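You operate a simulated robot arm through the tools that you are given. There is no shell and no other tool. Be economical: measure what you need, move in short steps, check, and stop when the job is done.

The job below is to be done with a simulated robot arm. You get a single attempt, and the scene is never put back.

Task
Spray the suds off the pale blue earpiece over the grid dish.
Fine: lay it on the middle of the grid; rinse bottle's nose over it; two strokes; bottle back. Set down upright: rinse bottle.

Only the result counts: the job must be done as asked and must still hold three seconds after the hand-in. Knocking over, shifting, dropping, spilling or breaking anything else fails it.

Robot
A 6-joint arm with a two-finger parallel gripper, fixed in place. Base frame: the origin is at the foot of the arm, x ahead of it, y to its left, z up; the work surface is at about z = 3. Readings come in mm, degrees, newtons and seconds.
With the tool pointing down near the work surface it reaches from about 140 to 580 mm from the base axis. Its first joint turns from -66.0 to 66.0 degrees. Payload 2.1 kg.
The TCP is the grasp point between the finger pads, 30 mm short of the fingertips. In the tool frame z runs along the fingers and y along their closing line. Largest opening 94 mm; finger width 28, thickness 10; the body of the gripper, 50 by 96 mm, starts 55 mm behind the TCP.
Orientation is that of the tool frame in the base frame, as [roll, pitch, yaw] about the fixed x, y, z axes, in that order (R = Rz(yaw) Ry(pitch) Rx(roll)). With the fingers straight down and closing along the base's y, the tool's x points along the base's -x, its y along +y and its z along -z.

Tools
- The arm moves only by the tool apply_moves. Its argument "moves" is a list of rows, each an object of numbers (a shift or turn left out is 0, a gripper value left out holds the last): "wx", "wy", "wz": the turn, a rotation vector about the tool's x, y, z in degrees; "tx", "ty", "tz": the shift along the tool's x, y, z in mm; "hand": the gripper command, from -1 (fully open) to 1 (shut), values between in proportion. In form: [{"wx": .., "wy": .., "wz": .., "tx": .., "ty": .., "tz": .., "hand": ..}, ...]. A call has 1 to 20 rows; each row shifts and turns the commanded pose from where the row before left it, along the tool's axes as they then stand. Each row takes 0.2 s and may step no farther than 50 mm and 8.6 degrees from the row before; otherwise, or with a gripper value out of range, the whole call is refused. Where a pose cannot be reached the arm comes as near as it can. A force on the tool above 40 N (or 10 N above the force at the start of the call, whichever is more), or a blocked arm, ends the call early, and 0.2 s more pass. The fingers move at their own pace (about 72 mm/s each) and stop on an object; they squeeze with about 34 N. The grip force told is the motor's: it shows also when the fingers shut on nothing. Time passes only in rows, and 0.2 s behind the last, so rows that do not move let the fingers close. It gives the time, the measured TCP pose, the force on the tool (base axes), the opening and the grip force at its end, in the units of the frame above (readings bear some noise), with the torque about the TCP (base axes, N m) and any sound that the robot's microphone picked up.
- Cameras (640 x 400 px; columns grow to the right, rows downward): "scene" is fixed at [59.2, -366.8, 500.3]; the picture's right is [0.79, -0.62, 0.00], its down [-0.25, -0.32, -0.91] and it looks along [0.56, 0.72, -0.41] (base axes); focal length 292 px, centre (320, 200). "wrist" rides on the gripper at [76, 14, -102] in the tool frame; the picture's right is [-0.18, 0.98, 0.00], its down [-0.75, -0.14, -0.64] and it looks along [-0.63, -0.12, 0.77] (tool axes); focal length 243 px, centre (320, 200). There is no depth. A picture from a camera that has moved, and an enlarged one, comes with that camera's place and axes in the base frame and with its lens.
- grab_frame(camera): a new picture of that camera. No time passes.
- zoom(camera, box): a new picture of the part [left, top, right, bottom] of that camera's present view, enlarged. No time passes.
- close_job(): hands the job in; it is judged then, once.

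Work in short steps. Places have to be worked out from the pictures, the camera data and where the tool is seen: move nearer, look again, correct. Check each grasp and each placing, and mend what went wrong. You have 120 turns and 64 pictures in all, those below and enlarged ones among them. Open the gripper and draw the arm clear of the work before you hand the job in, unless the task says otherwise; then end with one line.

The tools are called by a JSON object that holds its "op" and its "data". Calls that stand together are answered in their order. apply_moves: Moves the arm, as the interface text tells. Its arguments: {"type":"object","properties":{"moves":{"type":"array"}},"required":["moves"]} The other tools are called the same way: grab_frame (camera) takes a picture; zoom (camera, box) takes an enlarged picture of a part of a camera's view; close_job () hands the job in.

At the start:

```text
time_s: 0.0
position: [290.0, -103.4, 385.1]
orientation: [-180.0, 0.0, 180.0]
wrist_force: [-0.3, -0.1, -0.6]
wrist_torque: [0.03, -0.02, 0.01]
finger_gap: 94.0
gripper_force: 0.2
```

scene: 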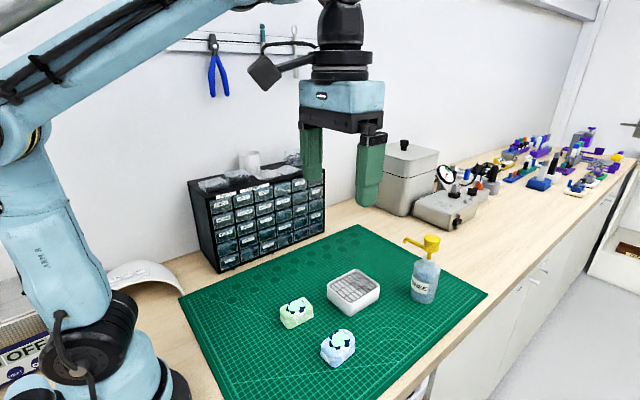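
wrist: 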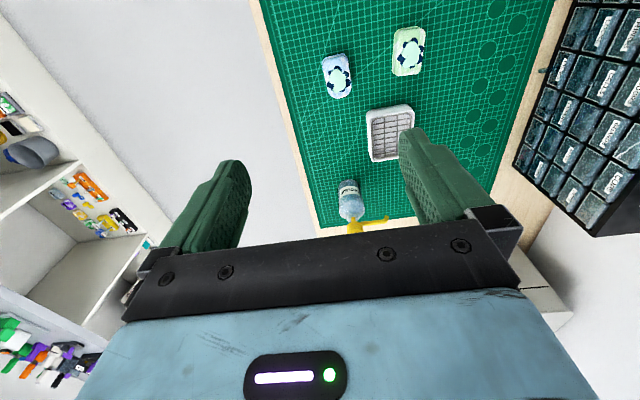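

I zoom on the work objects in both views to locate them.

{"op": "zoom", "data": {"camera": "scene", "box": [260, 220, 460, 380]}}

{"op": "zoom", "data": {"camera": "wrist", "box": [280, 10, 480, 240]}}

```text
2.50 times, centred on (360, 300) of scene
camera zoom: at [59.2, -366.8, 500.3], right [0.79, -0.62, 0.0], down [-0.25, -0.32, -0.91], along [0.56, 0.72, -0.41], focal length 730 px, centre (220, -50)
```

zoom: 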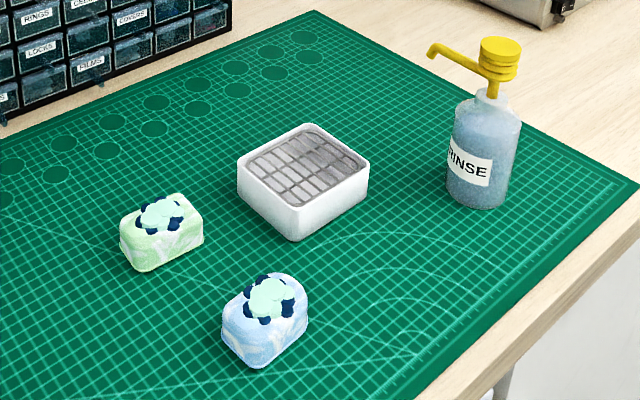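

```text
1.74 times, centred on (380, 125) of wrist
camera zoom: at [213.6, -88.6, 488.6], right [0.18, 0.98, 0.0], down [0.75, -0.14, 0.64], along [0.63, -0.12, -0.77], focal length 422 px, centre (216, 330)
```

zoom: 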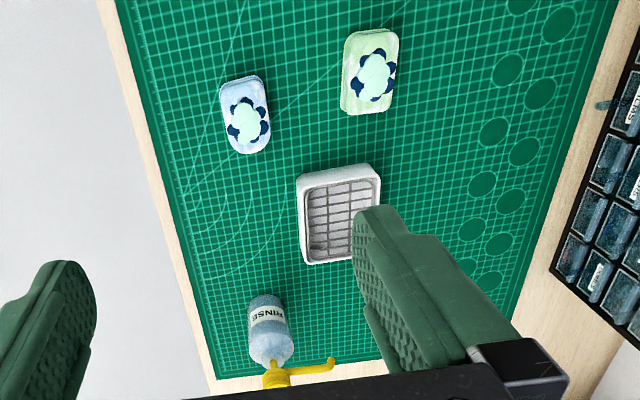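

Estimates: blue earpiece about (326,-79), dish about (442,6), bottle about (575,-90), with the pump head at about z 150. I move above the blue earpiece for a closer look.

{"op": "apply_moves", "data": {"moves": [{"tx": -7.2, "ty": 4.9, "tz": 40, "hand": -1}, {"tx": -7.2, "ty": 4.9, "tz": 40}, {"tx": -7.2, "ty": 4.9, "tz": 40}, {"tx": -7.2, "ty": 4.9, "tz": 40}, {"tx": -7.2, "ty": 4.9, "tz": 40}, {}]}}

{"op": "grab_frame", "data": {"camera": "wrist"}}

```text
time_s: 1.4
position: [327.2, -78.7, 185.1]
orientation: [-180.0, 0.0, -179.9]
wrist_force: [0.4, 0.1, 0.3]
wrist_torque: [-0.01, 0.0, 0.01]
finger_gap: 94.0
gripper_force: 0.0
```

```text
59 pictures are left
camera wrist: at [250.5, -63.9, 288.2], right [0.18, 0.98, 0.0], down [0.75, -0.14, 0.64], along [0.63, -0.12, -0.77], focal length 243 px, centre (320, 200)
```

wrist: 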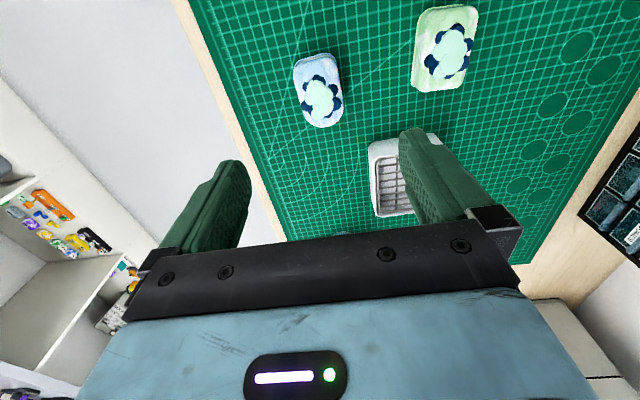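

I zoom in on the earpiece from here to fix its orientation and size.

{"op": "zoom", "data": {"camera": "wrist", "box": [270, 30, 370, 140]}}

{"op": "zoom", "data": {"camera": "scene", "box": [310, 310, 370, 380]}}

```text
3.64 times, centred on (320, 85) of wrist
camera zoom: at [250.5, -63.9, 288.2], right [0.18, 0.98, 0.0], down [0.75, -0.14, 0.64], along [0.63, -0.12, -0.77], focal length 882 px, centre (320, 618)
```

zoom: 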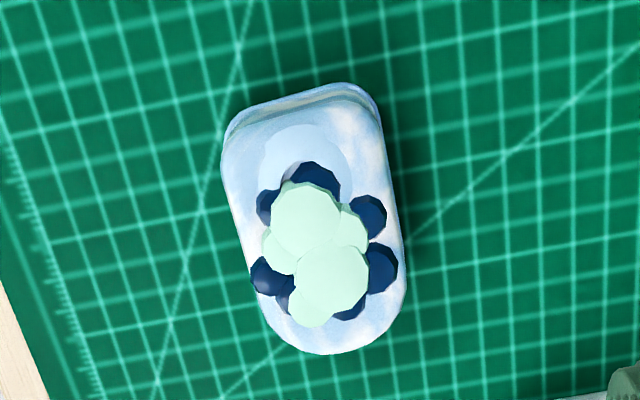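

```text
5.71 times, centred on (340, 345) of scene
camera zoom: at [59.2, -366.8, 500.3], right [0.79, -0.62, 0.0], down [-0.25, -0.32, -0.91], along [0.56, 0.72, -0.41], focal length 1669 px, centre (206, -629)
```

zoom: 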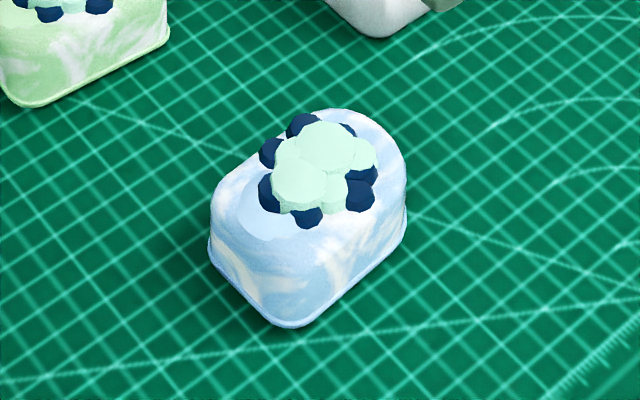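

The earpiece is about 65 x 41 mm, aligned with x and centred near (326,-79). I descend with open fingers to TCP z 45, which puts the tips at about 15.

{"op": "apply_moves", "data": {"moves": [{"tz": 35}, {"tz": 35}, {"tz": 35}, {"tz": 35}, {}]}}

{"op": "grab_frame", "data": {"camera": "wrist"}}

{"op": "grab_frame", "data": {"camera": "scene"}}

```text
time_s: 2.6
position: [324.6, -77.0, 45.6]
orientation: [179.9, 0.0, -179.9]
wrist_force: [-1.0, 0.0, 0.1]
wrist_torque: [-0.01, -0.02, 0.0]
finger_gap: 94.0
gripper_force: 0.1
```

```text
56 pictures are left
camera wrist: at [248.6, -62.5, 149.0], right [0.18, 0.98, 0.0], down [0.75, -0.14, 0.64], along [0.63, -0.12, -0.77], focal length 243 px, centre (320, 200)
```

wrist: 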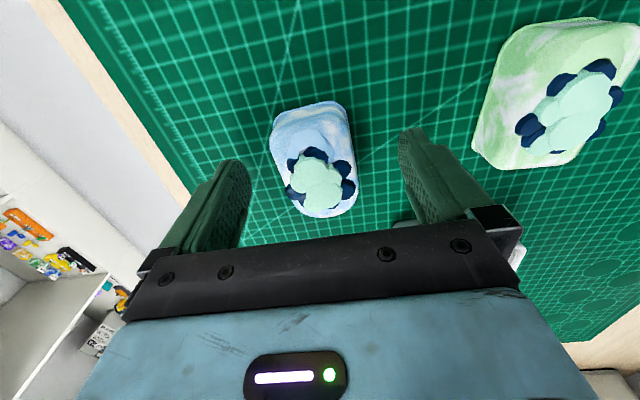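

```text
55 pictures are left
```

scene: 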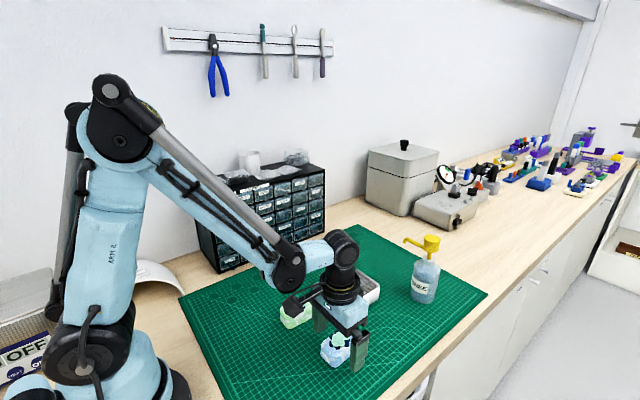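

The earpiece sits centred between the fingers. I close gently.

{"op": "apply_moves", "data": {"moves": [{"hand": 0.3}, {}, {}, {}, {}]}}

```text
time_s: 3.8
position: [325.8, -77.0, 45.9]
orientation: [180.0, -0.1, 180.0]
wrist_force: [-0.3, 0.9, 0.0]
wrist_torque: [0.02, 0.01, -0.01]
finger_gap: 43.1
gripper_force: 33.8
```

Grip holds at 43 mm. I lift, then move to the side to view the dish past the fingers.

{"op": "apply_moves", "data": {"moves": [{"tz": -20}, {"tz": -40}, {"tz": -45}, {"tx": -32, "ty": -26}, {"tx": -32, "ty": -27}, {}]}}

{"op": "grab_frame", "data": {"camera": "wrist"}}

```text
time_s: 5.2
position: [389.0, -128.2, 152.0]
orientation: [-180.0, 0.0, -179.9]
wrist_force: [-0.7, -0.4, -0.1]
wrist_torque: [-0.03, -0.03, -0.01]
finger_gap: 32.9
gripper_force: 0.1
```

```text
54 pictures are left
camera wrist: at [312.9, -114.0, 256.3], right [0.18, 0.98, 0.0], down [0.75, -0.14, 0.64], along [0.63, -0.12, -0.77], focal length 243 px, centre (320, 200)
```

wrist: 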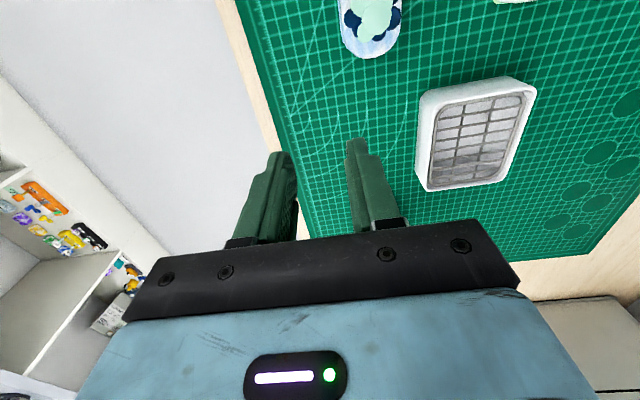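

The grip slipped off and the piece stayed on the mat. I zoom on the dish here and check the earpiece in the scene view.

{"op": "zoom", "data": {"camera": "wrist", "box": [400, 60, 560, 200]}}

{"op": "zoom", "data": {"camera": "scene", "box": [260, 250, 400, 380]}}

```text
2.86 times, centred on (480, 130) of wrist
camera zoom: at [312.9, -114.0, 256.3], right [0.18, 0.98, 0.0], down [0.75, -0.14, 0.64], along [0.63, -0.12, -0.77], focal length 693 px, centre (-137, 400)
```

zoom: 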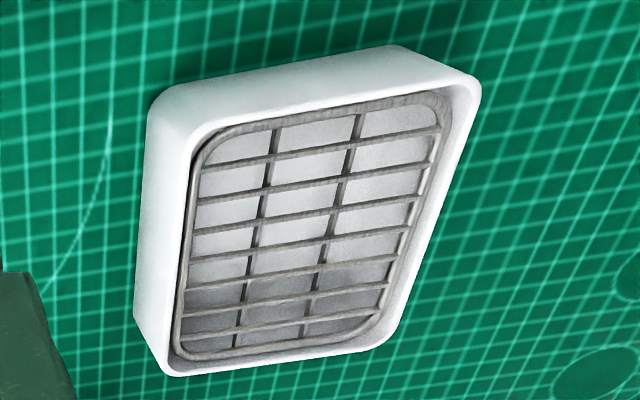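

```text
3.08 times, centred on (330, 315) of scene
camera zoom: at [59.2, -366.8, 500.3], right [0.79, -0.62, 0.0], down [-0.25, -0.32, -0.91], along [0.56, 0.72, -0.41], focal length 899 px, centre (289, -154)
```

zoom: 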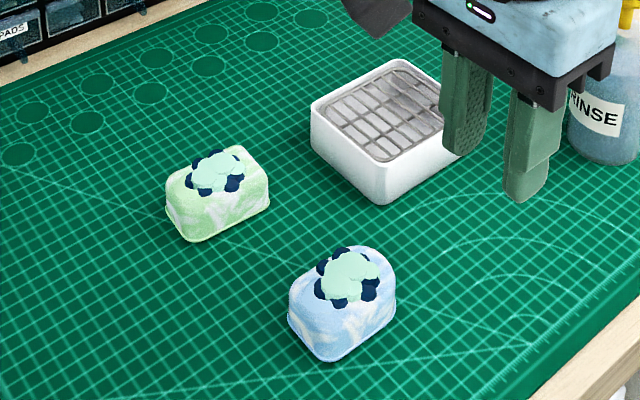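

The earpiece is still upright in about its old place; the dish centre is about (449,10). I go back above the piece, open and look.

{"op": "apply_moves", "data": {"moves": [{"tx": 32, "ty": 25, "hand": -1}, {"tx": 31, "ty": 25}, {"tz": 20}, {}, {}]}}

{"op": "grab_frame", "data": {"camera": "wrist"}}

```text
time_s: 6.4
position: [324.7, -81.0, 130.3]
orientation: [180.0, 0.0, -180.0]
wrist_force: [0.1, -0.2, 0.5]
wrist_torque: [0.0, 0.02, 0.02]
finger_gap: 93.9
gripper_force: 0.1
```

```text
51 pictures are left
camera wrist: at [249.4, -66.8, 234.0], right [0.18, 0.98, 0.0], down [0.75, -0.14, 0.64], along [0.63, -0.12, -0.77], focal length 243 px, centre (320, 200)
```

wrist: 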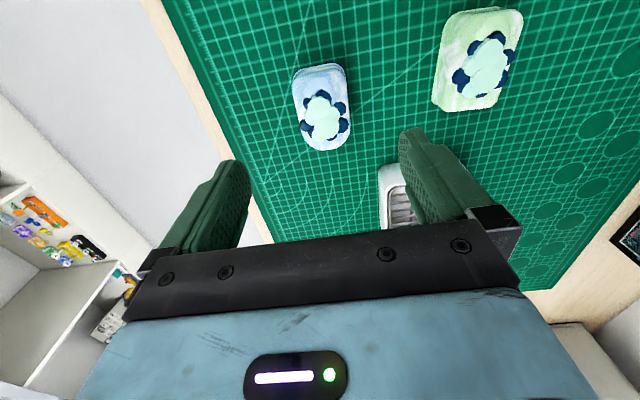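

The piece is centred at about (324,-79). I descend lower this time, with the tips about 5 mm above the mat, close fully, and then lift slowly.

{"op": "apply_moves", "data": {"moves": [{"tx": 2, "ty": 2.5, "tz": 33}, {"tz": 30}, {"tz": 20}, {"tz": 9.5}, {}, {"hand": 0.0}, {"hand": 1}, {}, {}, {}]}}

{"op": "grab_frame", "data": {"camera": "wrist"}}

```text
time_s: 8.6
position: [323.8, -80.9, 38.7]
orientation: [180.0, -0.1, 180.0]
wrist_force: [-0.4, -0.3, -0.4]
wrist_torque: [-0.04, -0.03, -0.04]
finger_gap: 47.2
gripper_force: 33.8
```

```text
50 pictures are left
camera wrist: at [247.9, -65.2, 141.4], right [0.18, 0.98, 0.0], down [0.75, -0.14, 0.64], along [0.63, -0.12, -0.77], focal length 243 px, centre (320, 200)
```

wrist: 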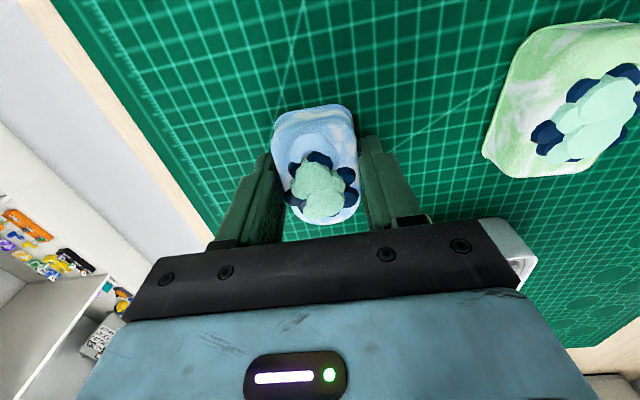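

Gap is 47 mm, a lower and firmer grip. I lift slowly and check.

{"op": "apply_moves", "data": {"moves": [{"tz": -2}, {"tz": -4}, {"tz": -5}, {"tz": -5}, {"tz": -5}, {"tz": -5}, {}]}}

{"op": "grab_frame", "data": {"camera": "wrist"}}

```text
time_s: 10.2
position: [325.1, -79.9, 62.6]
orientation: [-180.0, 0.0, 180.0]
wrist_force: [0.3, -0.4, -0.2]
wrist_torque: [-0.01, -0.01, 0.01]
finger_gap: 43.1
gripper_force: 34.1
```

```text
49 pictures are left
camera wrist: at [249.1, -64.9, 167.0], right [0.18, 0.98, 0.0], down [0.75, -0.14, 0.64], along [0.63, -0.12, -0.77], focal length 243 px, centre (320, 200)
```

wrist: 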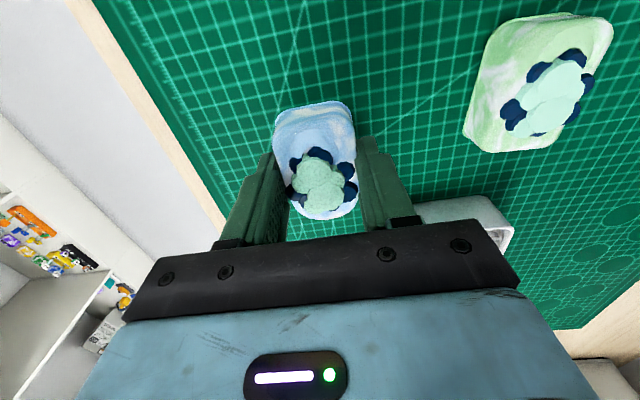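

The piece came up but seems to have slid a few mm in the pads. I wait briefly to see whether it creeps.

{"op": "apply_moves", "data": {"moves": [{}, {}, {}, {}]}}

{"op": "zoom", "data": {"camera": "scene", "box": [290, 280, 390, 380]}}

{"op": "grab_frame", "data": {"camera": "wrist"}}

```text
time_s: 11.2
position: [326.2, -80.6, 64.4]
orientation: [180.0, 0.0, -180.0]
wrist_force: [0.2, 0.5, -0.2]
wrist_torque: [-0.01, -0.02, 0.01]
finger_gap: 42.9
gripper_force: 34.0
```

```text
4.00 times, centred on (340, 330) of scene
camera zoom: at [59.2, -366.8, 500.3], right [0.79, -0.62, 0.0], down [-0.25, -0.32, -0.91], along [0.56, 0.72, -0.41], focal length 1168 px, centre (240, -320)
```

zoom: 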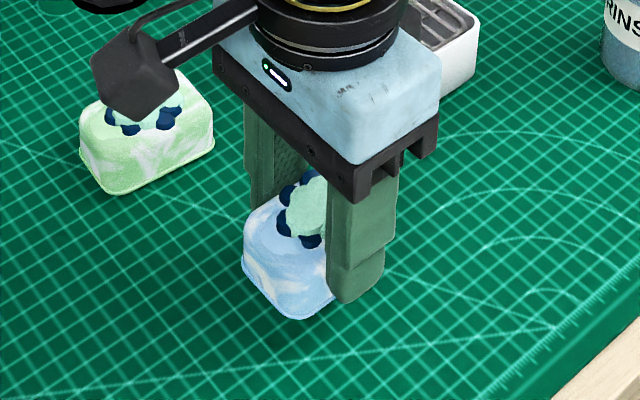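

```text
47 pictures are left
camera wrist: at [249.1, -65.0, 166.9], right [0.18, 0.98, 0.0], down [0.75, -0.14, 0.64], along [0.63, -0.12, -0.77], focal length 243 px, centre (320, 200)
```

wrist: 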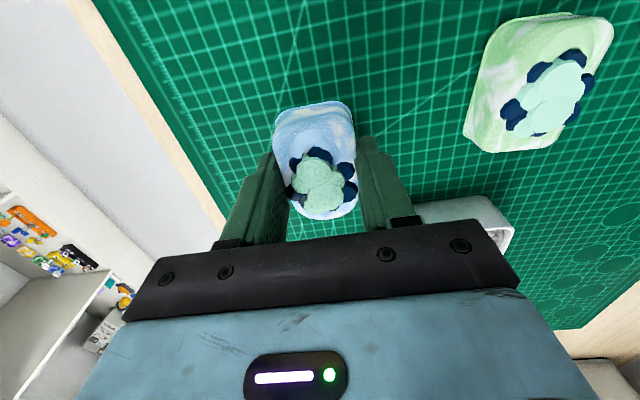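

It holds steady. I raise gently another 30 mm in small steps.

{"op": "apply_moves", "data": {"moves": [{"tz": -2}, {"tz": -4}, {"tz": -4}, {"tz": -4}, {"tz": -4}, {"tz": -4}, {"tz": -4}, {"tz": -3}, {"tz": -1}, {}]}}

{"op": "grab_frame", "data": {"camera": "wrist"}}

```text
time_s: 13.4
position: [325.0, -79.8, 92.4]
orientation: [180.0, 0.0, -180.0]
wrist_force: [-0.4, 0.3, -0.8]
wrist_torque: [-0.01, 0.02, 0.01]
finger_gap: 43.3
gripper_force: 34.0
```

```text
46 pictures are left
camera wrist: at [249.2, -65.0, 195.9], right [0.18, 0.98, 0.0], down [0.75, -0.14, 0.64], along [0.63, -0.12, -0.77], focal length 243 px, centre (320, 200)
```

wrist: 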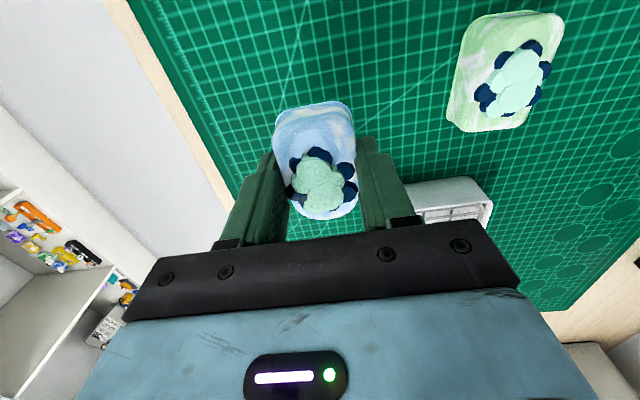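

Held firmly with no more creep. I travel gently to above the dish centre, about (449,10).

{"op": "apply_moves", "data": {"moves": [{"tx": -2, "ty": 1.5, "tz": -1}, {"tx": -4, "ty": 3, "tz": -1}, {"tx": -6, "ty": 4.5, "tz": -1}, {"tx": -7, "ty": 5, "tz": -1}, {"tx": -7, "ty": 5, "tz": -1}, {"tx": -7, "ty": 5, "tz": -1}, {"tx": -7, "ty": 5, "tz": -1}, {"tx": -7, "ty": 5, "tz": -1}, {"tx": -7, "ty": 5}, {"tx": -7, "ty": 5}, {"tx": -7, "ty": 5}, {"tx": -7, "ty": 5}, {"tx": -7, "ty": 5}, {"tx": -7, "ty": 5}, {"tx": -7, "ty": 5}, {"tx": -7, "ty": 5}, {"tx": -7, "ty": 5}, {"tx": -6, "ty": 4.5}, {"tx": -4, "ty": 3}, {"tx": -2, "ty": 1.5}]}}

{"op": "grab_frame", "data": {"camera": "wrist"}}

{"op": "zoom", "data": {"camera": "scene", "box": [290, 220, 450, 340]}}

```text
time_s: 17.6
position: [447.2, 8.3, 102.9]
orientation: [179.9, 0.0, 180.0]
wrist_force: [-0.3, 0.4, -0.8]
wrist_torque: [-0.01, 0.0, 0.0]
finger_gap: 43.2
gripper_force: 34.0
```

```text
45 pictures are left
camera wrist: at [370.7, 23.0, 206.5], right [0.18, 0.98, 0.0], down [0.75, -0.14, 0.64], along [0.63, -0.12, -0.77], focal length 243 px, centre (320, 200)
```

wrist: 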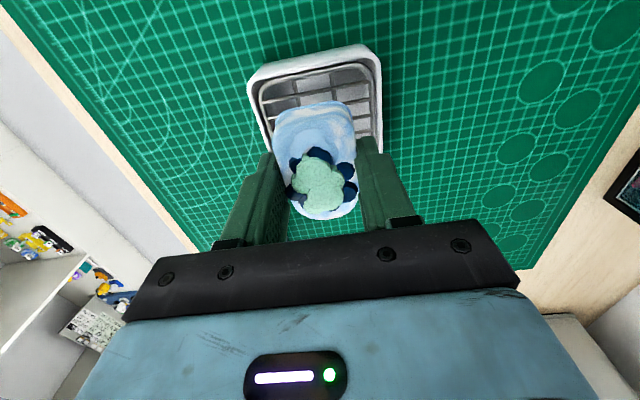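

```text
3.33 times, centred on (370, 280) of scene
camera zoom: at [59.2, -366.8, 500.3], right [0.79, -0.62, 0.0], down [-0.25, -0.32, -0.91], along [0.56, 0.72, -0.41], focal length 974 px, centre (153, -67)
```

zoom: 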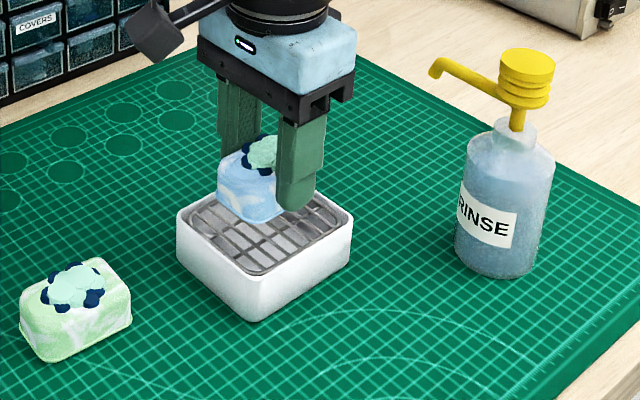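

The piece is over the dish and centred within about 3 mm. I lower it gently to near the grid.

{"op": "apply_moves", "data": {"moves": [{"tx": -1.5, "tz": 2}, {"tx": -1, "tz": 4}, {"tz": 4}, {"tz": 4}, {"tz": 4}, {"tz": 3}, {"tz": 2}, {}]}}

{"op": "zoom", "data": {"camera": "scene", "box": [310, 230, 410, 310]}}

```text
time_s: 19.4
position: [449.6, 9.6, 80.6]
orientation: [179.9, 0.1, 180.0]
wrist_force: [-0.6, 1.8, 27.6]
wrist_torque: [0.07, 0.06, 0.01]
finger_gap: 43.4
gripper_force: 33.3
```

```text
5.00 times, centred on (360, 270) of scene
camera zoom: at [59.1, -366.8, 500.4], right [0.79, -0.62, 0.0], down [-0.25, -0.32, -0.91], along [0.56, 0.72, -0.41], focal length 1461 px, centre (120, -150)
```

zoom: 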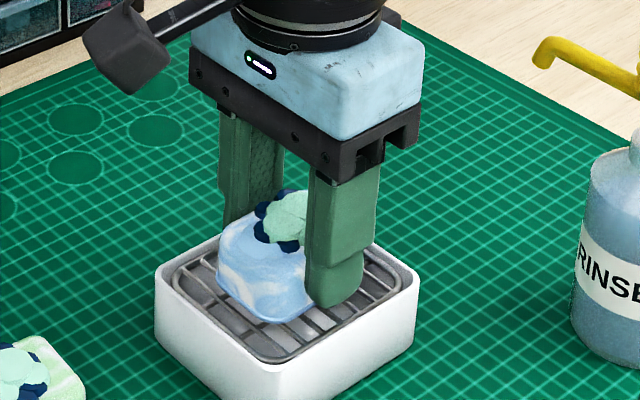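

The piece now rests on the grid, with 27 N of contact force. I ease up 1 mm, open slightly, then lift off.

{"op": "apply_moves", "data": {"moves": [{"tz": -1}, {"hand": -0.2}, {}, {}, {"tz": -10}, {"tz": -25}, {"tz": -40}, {"tz": -40}, {"hand": -1}]}}

{"op": "zoom", "data": {"camera": "scene", "box": [310, 220, 450, 320]}}

{"op": "grab_frame", "data": {"camera": "wrist"}}

```text
time_s: 21.4
position: [449.2, 6.1, 194.9]
orientation: [-180.0, 0.0, 180.0]
wrist_force: [0.1, 0.1, 0.1]
wrist_torque: [0.03, -0.02, -0.01]
finger_gap: 94.1
gripper_force: 0.0
```

```text
4.00 times, centred on (380, 270) of scene
camera zoom: at [59.2, -366.8, 500.3], right [0.79, -0.62, 0.0], down [-0.25, -0.32, -0.91], along [0.56, 0.72, -0.41], focal length 1168 px, centre (80, -80)
```

zoom: 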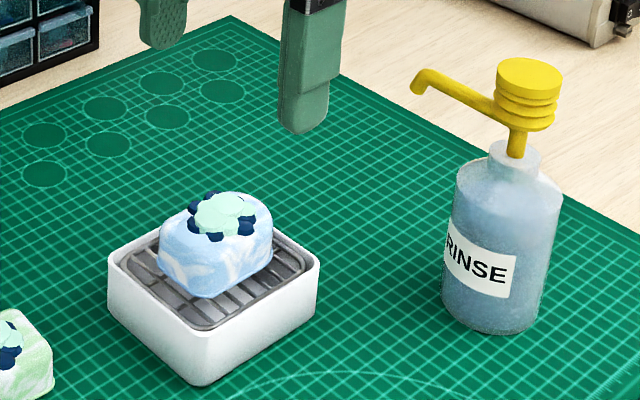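

```text
41 pictures are left
camera wrist: at [373.0, 22.0, 298.0], right [0.18, 0.98, 0.0], down [0.75, -0.14, 0.64], along [0.63, -0.12, -0.77], focal length 243 px, centre (320, 200)
```

wrist: 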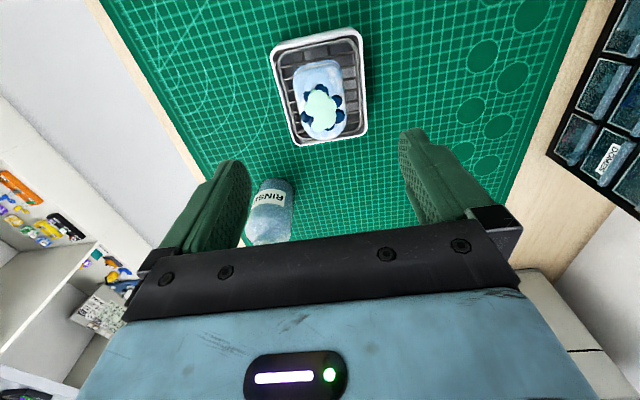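

I zoom to check the centring on the grid and to measure the bottle from here.

{"op": "zoom", "data": {"camera": "wrist", "box": [240, 30, 400, 250]}}

{"op": "zoom", "data": {"camera": "scene", "box": [395, 225, 455, 310]}}

```text
1.82 times, centred on (320, 140) of wrist
camera zoom: at [373.0, 22.0, 298.0], right [0.18, 0.98, 0.0], down [0.75, -0.14, 0.64], along [0.63, -0.12, -0.77], focal length 441 px, centre (320, 309)
```

zoom: 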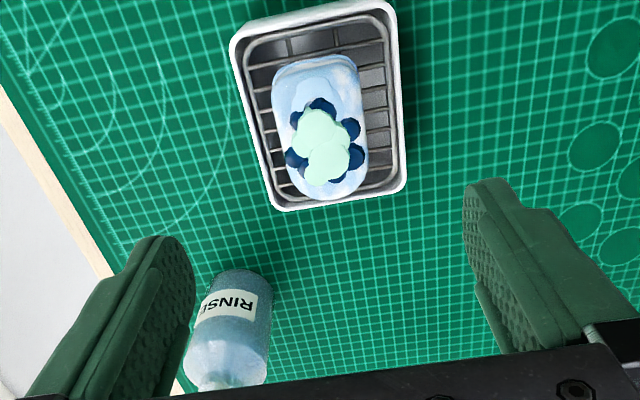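

```text
4.71 times, centred on (425, 268) of scene
camera zoom: at [59.2, -366.8, 500.3], right [0.79, -0.62, 0.0], down [-0.25, -0.32, -0.91], along [0.56, 0.72, -0.41], focal length 1375 px, centre (-174, -118)
```

zoom: 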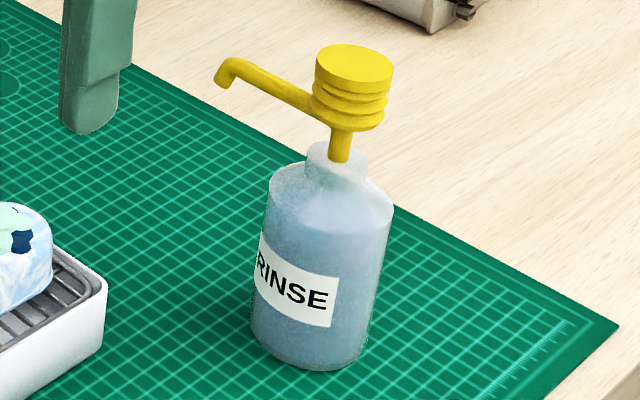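

The earpiece lies within about 4 mm of the grid middle. The bottle estimate is about (590,-88), with head top near z 158 and spout direction uncertain, so I move for a closer wrist view, staying high.

{"op": "apply_moves", "data": {"moves": [{"tz": -35}, {"tx": -20, "ty": -22}, {"tx": -20, "ty": -22}, {"tx": -20, "ty": -22}, {"tx": -20, "ty": -22}, {"tx": -20, "ty": -22}, {}]}}

{"op": "grab_frame", "data": {"camera": "wrist"}}

```text
time_s: 23.0
position: [541.4, -95.6, 230.7]
orientation: [-179.9, 0.0, 180.0]
wrist_force: [0.8, 0.2, -0.5]
wrist_torque: [0.0, 0.0, 0.01]
finger_gap: 94.0
gripper_force: 0.0
out of reach, approached as far as the arm can: row 6
```

```text
38 pictures are left
camera wrist: at [465.2, -79.7, 333.8], right [0.18, 0.98, 0.0], down [0.75, -0.14, 0.64], along [0.63, -0.12, -0.77], focal length 243 px, centre (320, 200)
```

wrist: 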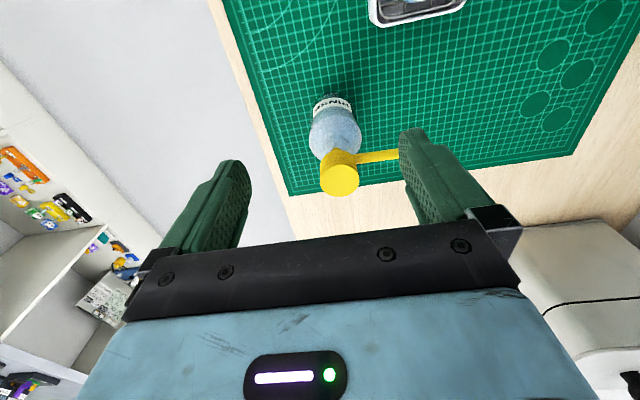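

I zoom in on the bottle and spout from this pose.

{"op": "zoom", "data": {"camera": "wrist", "box": [280, 80, 440, 210]}}

{"op": "grab_frame", "data": {"camera": "scene"}}

```text
3.08 times, centred on (360, 145) of wrist
camera zoom: at [465.2, -79.7, 333.8], right [0.18, 0.98, 0.0], down [0.75, -0.14, 0.64], along [0.63, -0.12, -0.77], focal length 746 px, centre (197, 369)
```

zoom: 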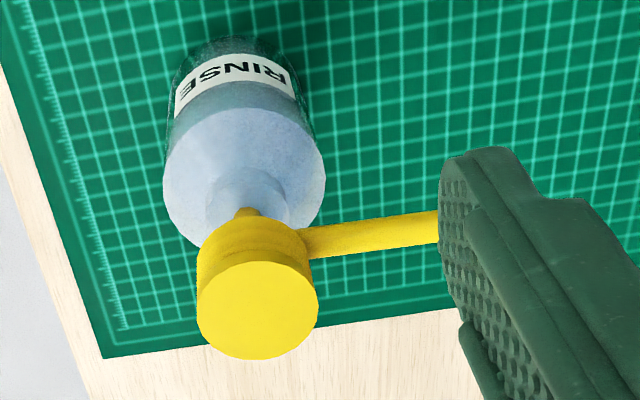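

```text
36 pictures are left
```

scene: 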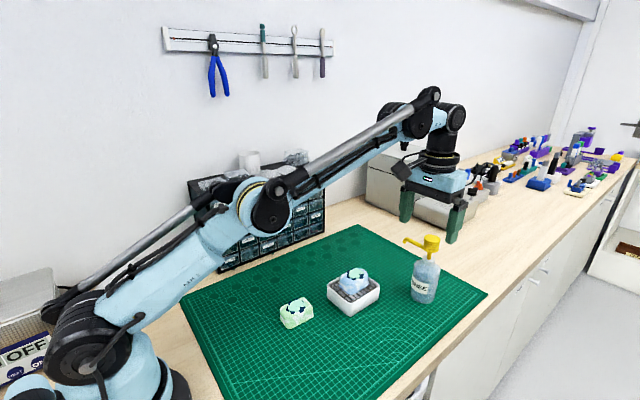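

The spout points along +y, about 65–68 mm long at z 132 with its tip near z 120; the bottle axis is at about (589,-87), radius 29. That is beyond vertical reach, so I back off and tilt the tool about 60 degrees for a sideways grasp.

{"op": "apply_moves", "data": {"moves": [{"tx": 30, "ty": 4}, {"tx": 35, "ty": 4}, {"wy": -7.5}, {"wy": -7.5}, {"wy": -7.5}, {"wy": -7.5}, {"wy": -7.5}, {"wy": -7.5}, {"wy": -7.5}, {"wy": -7.5}, {}]}}

{"op": "grab_frame", "data": {"camera": "wrist"}}

```text
time_s: 25.4
position: [477.9, -85.8, 229.0]
orientation: [180.0, 60.0, -179.9]
wrist_force: [0.3, 0.4, 0.2]
wrist_torque: [0.02, 0.02, -0.03]
finger_gap: 94.1
gripper_force: 0.1
```

```text
35 pictures are left
camera wrist: at [351.0, -71.1, 215.0], right [0.09, 0.98, 0.16], down [-0.18, -0.14, 0.97], along [0.98, -0.12, 0.17], focal length 243 px, centre (320, 200)
```

wrist: 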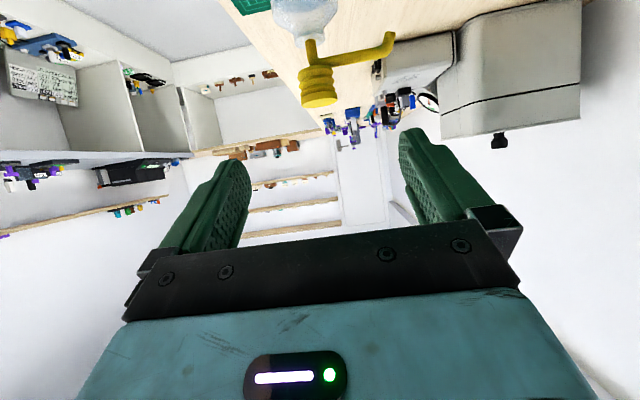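

The tilt is good and the wrist view confirms the bottle axis at y≈-86. I descend straight down to TCP z 85, still 110 mm short of the bottle.

{"op": "apply_moves", "data": {"moves": [{"tx": 25, "tz": 14.4}, {"tx": 25, "tz": 14.4}, {"tx": 25, "tz": 14.4}, {"tx": 25, "tz": 14.4}, {"tx": 24.7, "tz": 14.4}, {}]}}

{"op": "grab_frame", "data": {"camera": "wrist"}}

{"op": "zoom", "data": {"camera": "scene", "box": [300, 190, 480, 330]}}

```text
time_s: 26.8
position: [479.6, -88.5, 83.9]
orientation: [-180.0, 60.0, 180.0]
wrist_force: [0.4, 0.6, 0.0]
wrist_torque: [0.01, 0.0, 0.0]
finger_gap: 94.0
gripper_force: 0.1
```

```text
34 pictures are left
camera wrist: at [351.3, -73.2, 70.6], right [0.09, 0.98, 0.16], down [-0.18, -0.14, 0.97], along [0.98, -0.12, 0.16], focal length 243 px, centre (320, 200)
```

wrist: 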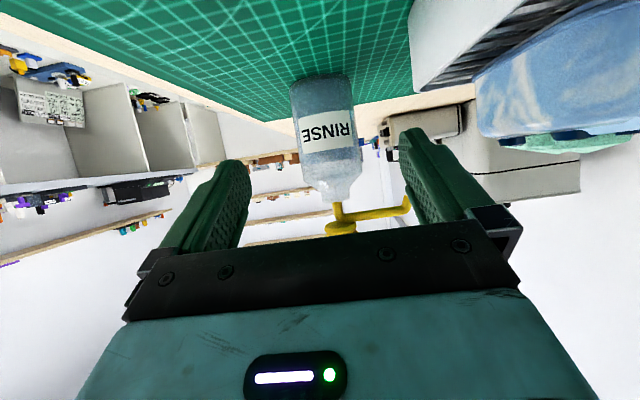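

```text
2.86 times, centred on (390, 260) of scene
camera zoom: at [59.2, -366.8, 500.3], right [0.79, -0.62, 0.0], down [-0.25, -0.32, -0.91], along [0.56, 0.72, -0.41], focal length 835 px, centre (120, 29)
```

zoom: 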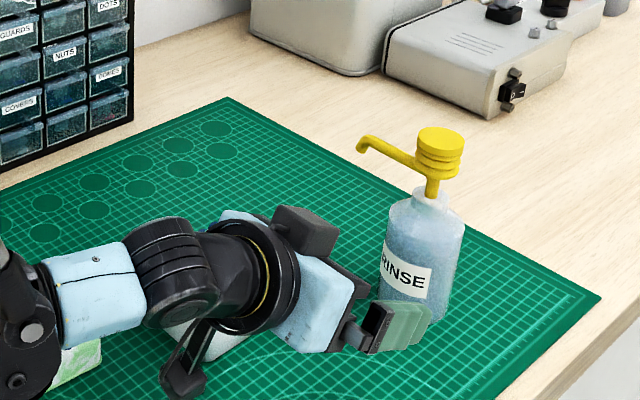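

The bottle is centred between the fingers, and its cylindrical part ends near z 80. I advance to its axis at z 78 with the fingers still open.

{"op": "apply_moves", "data": {"moves": [{"tx": -6.2, "tz": 12.3, "ty": 1}, {"tx": -6.2, "tz": 12.3}, {"tx": -6.2, "tz": 12.3}, {"tx": -6.2, "tz": 12.3}, {"tx": -6.2, "tz": 12.3}, {"tx": -6.2, "tz": 12.3}, {"tx": -6.2, "tz": 12.3}, {}]}}

{"op": "grab_frame", "data": {"camera": "wrist"}}

{"op": "zoom", "data": {"camera": "scene", "box": [350, 210, 490, 330]}}

```text
time_s: 28.6
position: [575.1, -86.3, 78.3]
orientation: [180.0, 60.0, 180.0]
wrist_force: [-0.9, 0.1, -0.3]
wrist_torque: [0.01, -0.03, 0.04]
finger_gap: 94.1
gripper_force: 0.0
```

```text
32 pictures are left
camera wrist: at [448.5, -72.0, 66.5], right [0.09, 0.98, 0.16], down [-0.18, -0.14, 0.97], along [0.98, -0.12, 0.16], focal length 243 px, centre (320, 200)
```

wrist: 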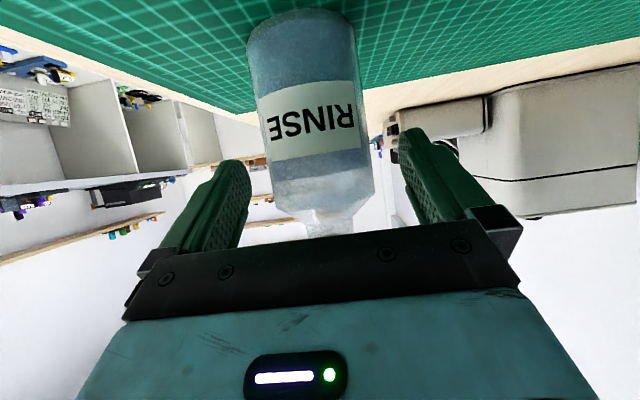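

```text
3.33 times, centred on (420, 270) of scene
camera zoom: at [59.3, -366.8, 500.3], right [0.79, -0.62, 0.0], down [-0.25, -0.32, -0.91], along [0.56, 0.72, -0.41], focal length 974 px, centre (-13, -33)
```

zoom: 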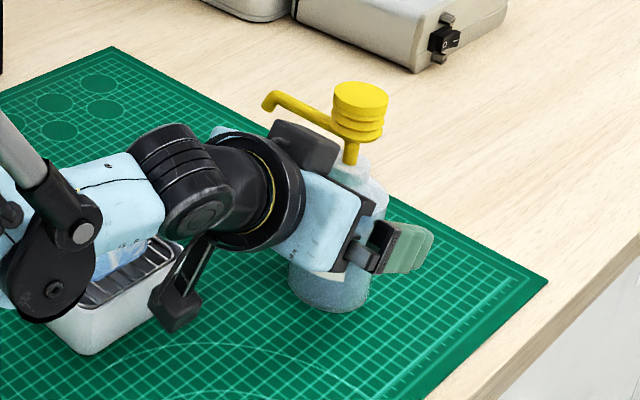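

Alignment is good. I advance the last 14 mm and close on the bottle.

{"op": "apply_moves", "data": {"moves": [{"tx": -3.5, "tz": 6.1}, {"tx": -3.5, "tz": 6}, {}, {"hand": -0.3}, {"hand": 0.6}, {}, {}]}}

{"op": "zoom", "data": {"camera": "scene", "box": [350, 210, 490, 330]}}

```text
time_s: 30.2
position: [588.0, -85.7, 80.8]
orientation: [-179.9, 60.1, 180.0]
wrist_force: [0.7, -0.3, 0.7]
wrist_torque: [0.03, -0.05, 0.01]
finger_gap: 60.8
gripper_force: 34.0
```

```text
3.33 times, centred on (420, 270) of scene
camera zoom: at [59.2, -366.8, 500.3], right [0.79, -0.62, 0.0], down [-0.25, -0.32, -0.91], along [0.56, 0.72, -0.41], focal length 974 px, centre (-13, -33)
```

zoom: 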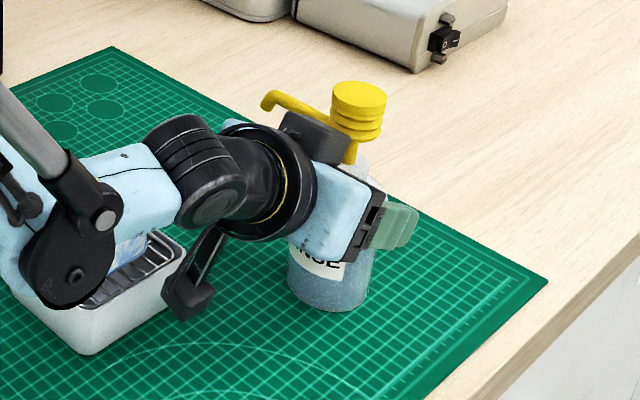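

Grip is firm at 60.8 mm and the bottle did not shift. I lift it 12 mm gently and check.

{"op": "apply_moves", "data": {"moves": [{"tx": -1.73, "tz": -1}, {"tx": -3.46, "tz": -2}, {"tx": -3.46, "tz": -2}, {"tx": -1.73, "tz": -1}, {}]}}

{"op": "zoom", "data": {"camera": "scene", "box": [350, 210, 490, 330]}}

```text
time_s: 31.4
position: [589.1, -86.5, 92.4]
orientation: [180.0, 59.9, -180.0]
wrist_force: [-0.2, -0.2, -2.9]
wrist_torque: [-0.02, -0.03, 0.0]
finger_gap: 60.9
gripper_force: 33.7
```

```text
3.33 times, centred on (420, 270) of scene
camera zoom: at [59.3, -366.8, 500.3], right [0.79, -0.62, 0.0], down [-0.25, -0.32, -0.91], along [0.56, 0.72, -0.41], focal length 974 px, centre (-13, -33)
```

zoom: 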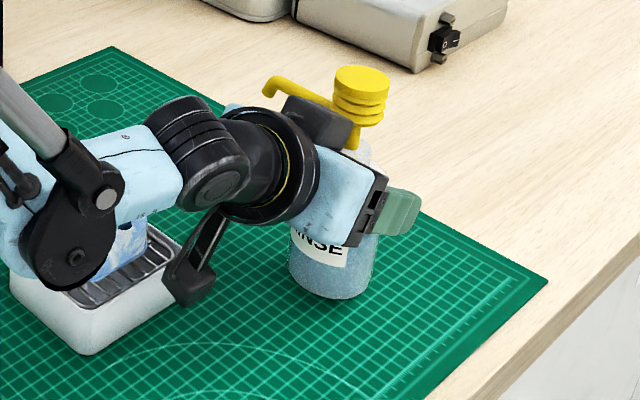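

The bottle is lifted upright and weighs about 3 N. I carry it toward (451,-72) beside the dish.

{"op": "apply_moves", "data": {"moves": [{"tx": 3, "tz": -5.2, "ty": 1}, {"tx": 6.3, "tz": -10.9, "ty": 1.2}, {"tx": 6.3, "tz": -10.9, "ty": 1.2}, {"tx": 6.3, "tz": -10.9, "ty": 1.2}, {"tx": 6.3, "tz": -10.9, "ty": 1.2}, {"tx": 6.3, "tz": -10.9, "ty": 1.2}, {"tx": 6.3, "tz": -10.9, "ty": 1.2}, {"tx": 6.3, "tz": -10.9, "ty": 1.2}, {"tx": 6.3, "tz": -10.9, "ty": 1.2}, {"tx": 6.3, "tz": -10.9, "ty": 1.2}, {"tx": 6.3, "tz": -10.9, "ty": 1.2}, {"tx": 3, "tz": -5.2, "ty": 1}, {}]}}

{"op": "zoom", "data": {"camera": "scene", "box": [270, 200, 430, 340]}}

{"op": "grab_frame", "data": {"camera": "wrist"}}

```text
time_s: 34.2
position: [450.2, -69.5, 91.8]
orientation: [179.9, 60.0, -180.0]
wrist_force: [-1.1, 0.7, -2.3]
wrist_torque: [0.01, 0.03, 0.01]
finger_gap: 60.8
gripper_force: 34.2
```

```text
2.86 times, centred on (350, 270) of scene
camera zoom: at [59.3, -366.8, 500.3], right [0.79, -0.62, 0.0], down [-0.25, -0.32, -0.91], along [0.56, 0.72, -0.41], focal length 835 px, centre (234, 0)
```

zoom: 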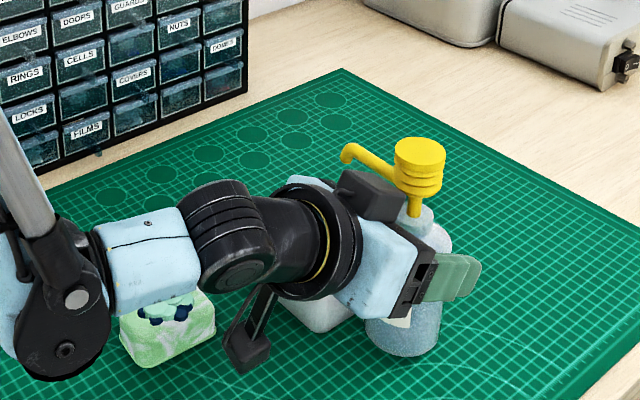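

```text
27 pictures are left
camera wrist: at [323.8, -54.8, 77.9], right [0.09, 0.98, 0.16], down [-0.18, -0.14, 0.97], along [0.98, -0.12, 0.16], focal length 243 px, centre (320, 200)
```

wrist: 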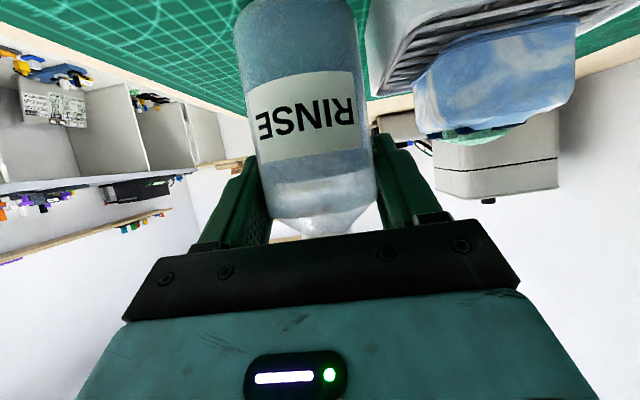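

I zoom in to judge the gap between bottle and dish.

{"op": "zoom", "data": {"camera": "wrist", "box": [330, 0, 490, 130]}}

```text
3.08 times, centred on (410, 65) of wrist
camera zoom: at [323.8, -54.8, 77.9], right [0.09, 0.98, 0.16], down [-0.18, -0.14, 0.97], along [0.98, -0.12, 0.16], focal length 746 px, centre (43, 615)
```

zoom: 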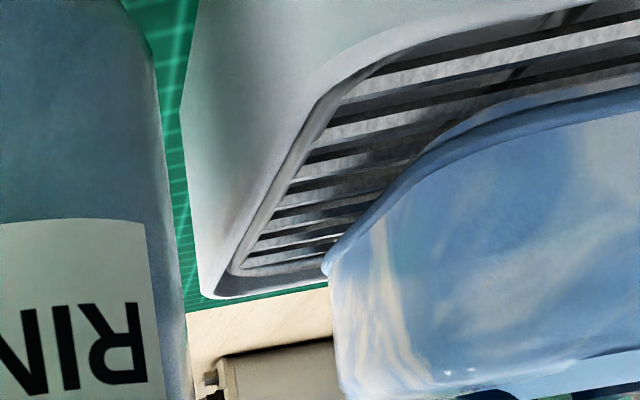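

The gap to the dish wall is about 9 mm. I shift +6 mm in y, which puts the nose tip near y≈+2, and lower the bottle by the 12 mm it was lifted.

{"op": "apply_moves", "data": {"moves": [{"ty": 3}, {"ty": 3}, {}, {"tx": 3.46, "tz": 2}, {"tx": 3.46, "tz": 2}, {"tx": 1.73, "tz": 1}, {"tx": 1.3, "tz": 0.75}, {}]}}

{"op": "grab_frame", "data": {"camera": "wrist"}}

{"op": "zoom", "data": {"camera": "scene", "box": [290, 200, 430, 310]}}

```text
time_s: 36.0
position: [451.6, -65.2, 80.7]
orientation: [180.0, 59.9, -180.0]
wrist_force: [-0.4, -0.2, -2.8]
wrist_torque: [-0.05, 0.0, 0.02]
finger_gap: 60.7
gripper_force: 34.5
```

```text
25 pictures are left
camera wrist: at [324.4, -49.2, 67.3], right [0.09, 0.98, 0.16], down [-0.18, -0.14, 0.97], along [0.98, -0.12, 0.16], focal length 243 px, centre (320, 200)
```

wrist: 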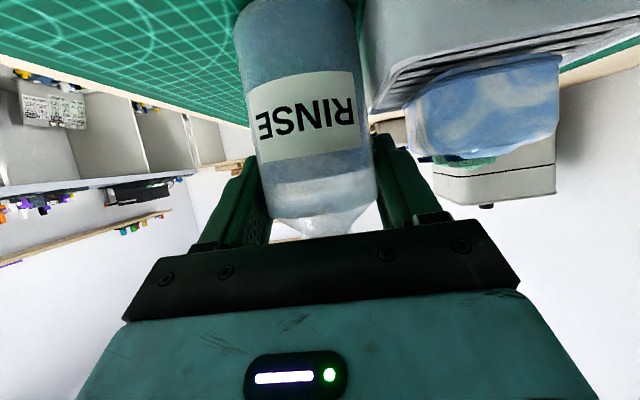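

```text
3.64 times, centred on (360, 255) of scene
camera zoom: at [59.3, -366.8, 500.3], right [0.79, -0.62, 0.0], down [-0.25, -0.32, -0.91], along [0.56, 0.72, -0.41], focal length 1062 px, centre (174, 0)
```

zoom: 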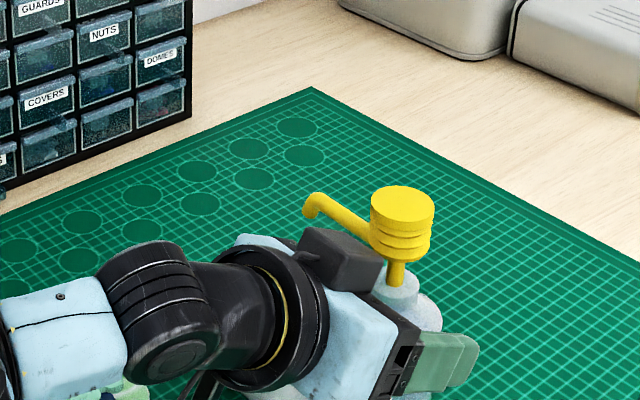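

The bottle still hangs (-2.8 N). I lower the last fraction to touch down.

{"op": "apply_moves", "data": {"moves": [{"tx": 0.43, "tz": 0.25}, {"tx": 0.26, "tz": 0.15}, {}]}}

```text
time_s: 36.8
position: [452.8, -65.6, 81.1]
orientation: [-180.0, 60.0, 179.9]
wrist_force: [0.0, -0.2, -3.0]
wrist_torque: [-0.01, 0.02, -0.01]
finger_gap: 61.0
gripper_force: 33.7
```

Still no contact. I continue down in 0.5 mm steps.

{"op": "apply_moves", "data": {"moves": [{"tx": 0.43, "tz": 0.25}, {"tx": 0.43, "tz": 0.25}, {}]}}

```text
time_s: 37.6
position: [451.9, -64.4, 80.1]
orientation: [180.0, 59.9, 179.9]
wrist_force: [0.4, -0.2, -2.3]
wrist_torque: [0.0, 0.02, -0.02]
finger_gap: 61.2
gripper_force: 33.8
```

{"op": "apply_moves", "data": {"moves": [{"tx": 0.43, "tz": 0.25}, {"tx": 0.43, "tz": 0.25}, {}]}}

{"op": "zoom", "data": {"camera": "wrist", "box": [220, 0, 400, 130]}}

```text
time_s: 38.4
position: [451.9, -65.4, 80.3]
orientation: [-180.0, 60.0, 180.0]
wrist_force: [0.3, 0.2, -2.6]
wrist_torque: [0.02, -0.01, -0.01]
finger_gap: 60.7
gripper_force: 34.0
out of reach, approached as far as the arm can: row 2
```

```text
3.08 times, centred on (310, 65) of wrist
camera zoom: at [324.8, -50.0, 67.2], right [0.09, 0.98, 0.16], down [-0.18, -0.14, 0.97], along [0.98, -0.12, 0.16], focal length 746 px, centre (351, 615)
```

zoom: 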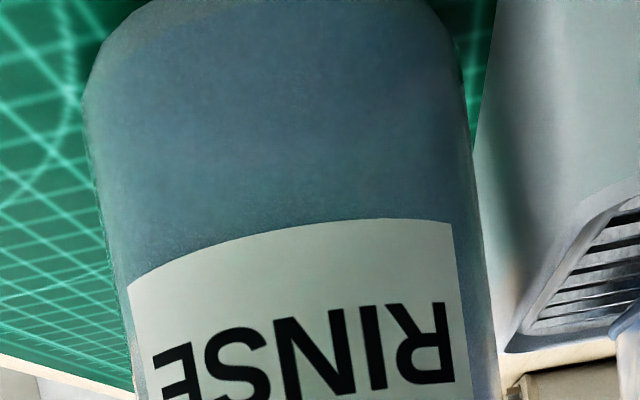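

The arm is at a reach limit here with this tilt, just above touchdown. I shift the bottle 7 mm outward in +x, where the wrist has more freedom, and see whether it lands.

{"op": "apply_moves", "data": {"moves": [{"tx": -1.75, "tz": 3.05}, {"tx": -1.75, "tz": 3.05}, {}]}}

```text
time_s: 39.2
position: [459.5, -65.2, 80.2]
orientation: [-180.0, 60.0, -180.0]
wrist_force: [-0.2, 0.7, -2.6]
wrist_torque: [0.0, -0.02, -0.01]
finger_gap: 60.6
gripper_force: 33.7
```

{"op": "apply_moves", "data": {"moves": [{"tx": 0.43, "tz": 0.25}, {"tx": 0.43, "tz": 0.25}, {}]}}

{"op": "zoom", "data": {"camera": "scene", "box": [320, 210, 420, 330]}}

```text
time_s: 40.0
position: [458.5, -65.0, 81.2]
orientation: [-180.0, 60.1, 180.0]
wrist_force: [-1.3, -2.7, 6.6]
wrist_torque: [-0.04, 0.24, 0.07]
finger_gap: 60.8
gripper_force: 34.1
```

```text
3.33 times, centred on (370, 270) of scene
camera zoom: at [59.2, -366.8, 500.3], right [0.79, -0.62, 0.0], down [-0.25, -0.32, -0.91], along [0.56, 0.72, -0.41], focal length 974 px, centre (153, -33)
```

zoom: 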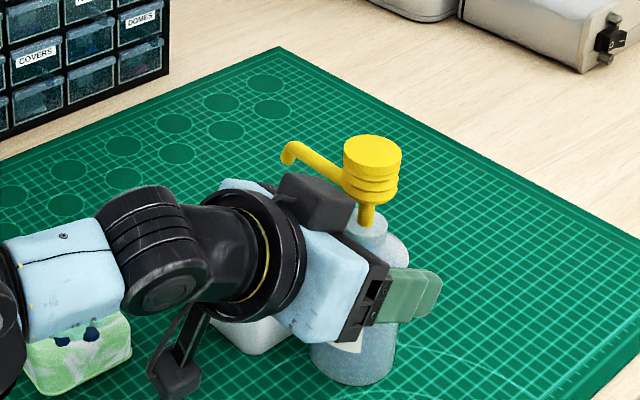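

Touchdown is confirmed (+6.6 N); the bottle stands at about (459,-65). I open slightly, keeping the right finger clear of the earpiece, and back out along the tool axis.

{"op": "apply_moves", "data": {"moves": [{"tx": -0.3, "tz": -0.15}, {"hand": -0.42}, {}, {}, {}]}}

{"op": "zoom", "data": {"camera": "scene", "box": [320, 210, 420, 330]}}

```text
time_s: 41.2
position: [458.9, -65.3, 80.3]
orientation: [-179.9, 60.0, -179.9]
wrist_force: [-0.2, 0.4, -0.6]
wrist_torque: [-0.01, -0.01, 0.01]
finger_gap: 66.9
gripper_force: 0.0
```

```text
3.33 times, centred on (370, 270) of scene
camera zoom: at [59.2, -366.8, 500.3], right [0.79, -0.62, 0.0], down [-0.25, -0.32, -0.91], along [0.56, 0.72, -0.41], focal length 974 px, centre (153, -33)
```

zoom: 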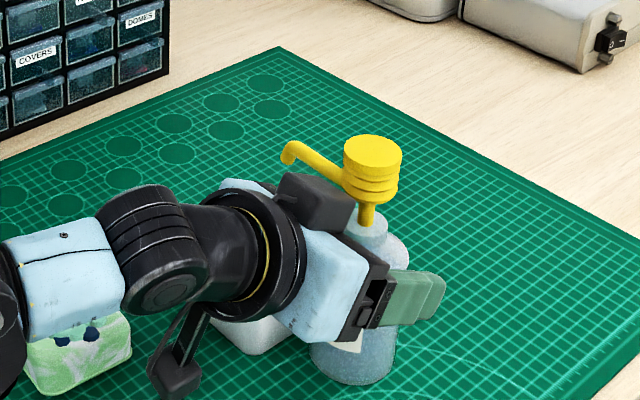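

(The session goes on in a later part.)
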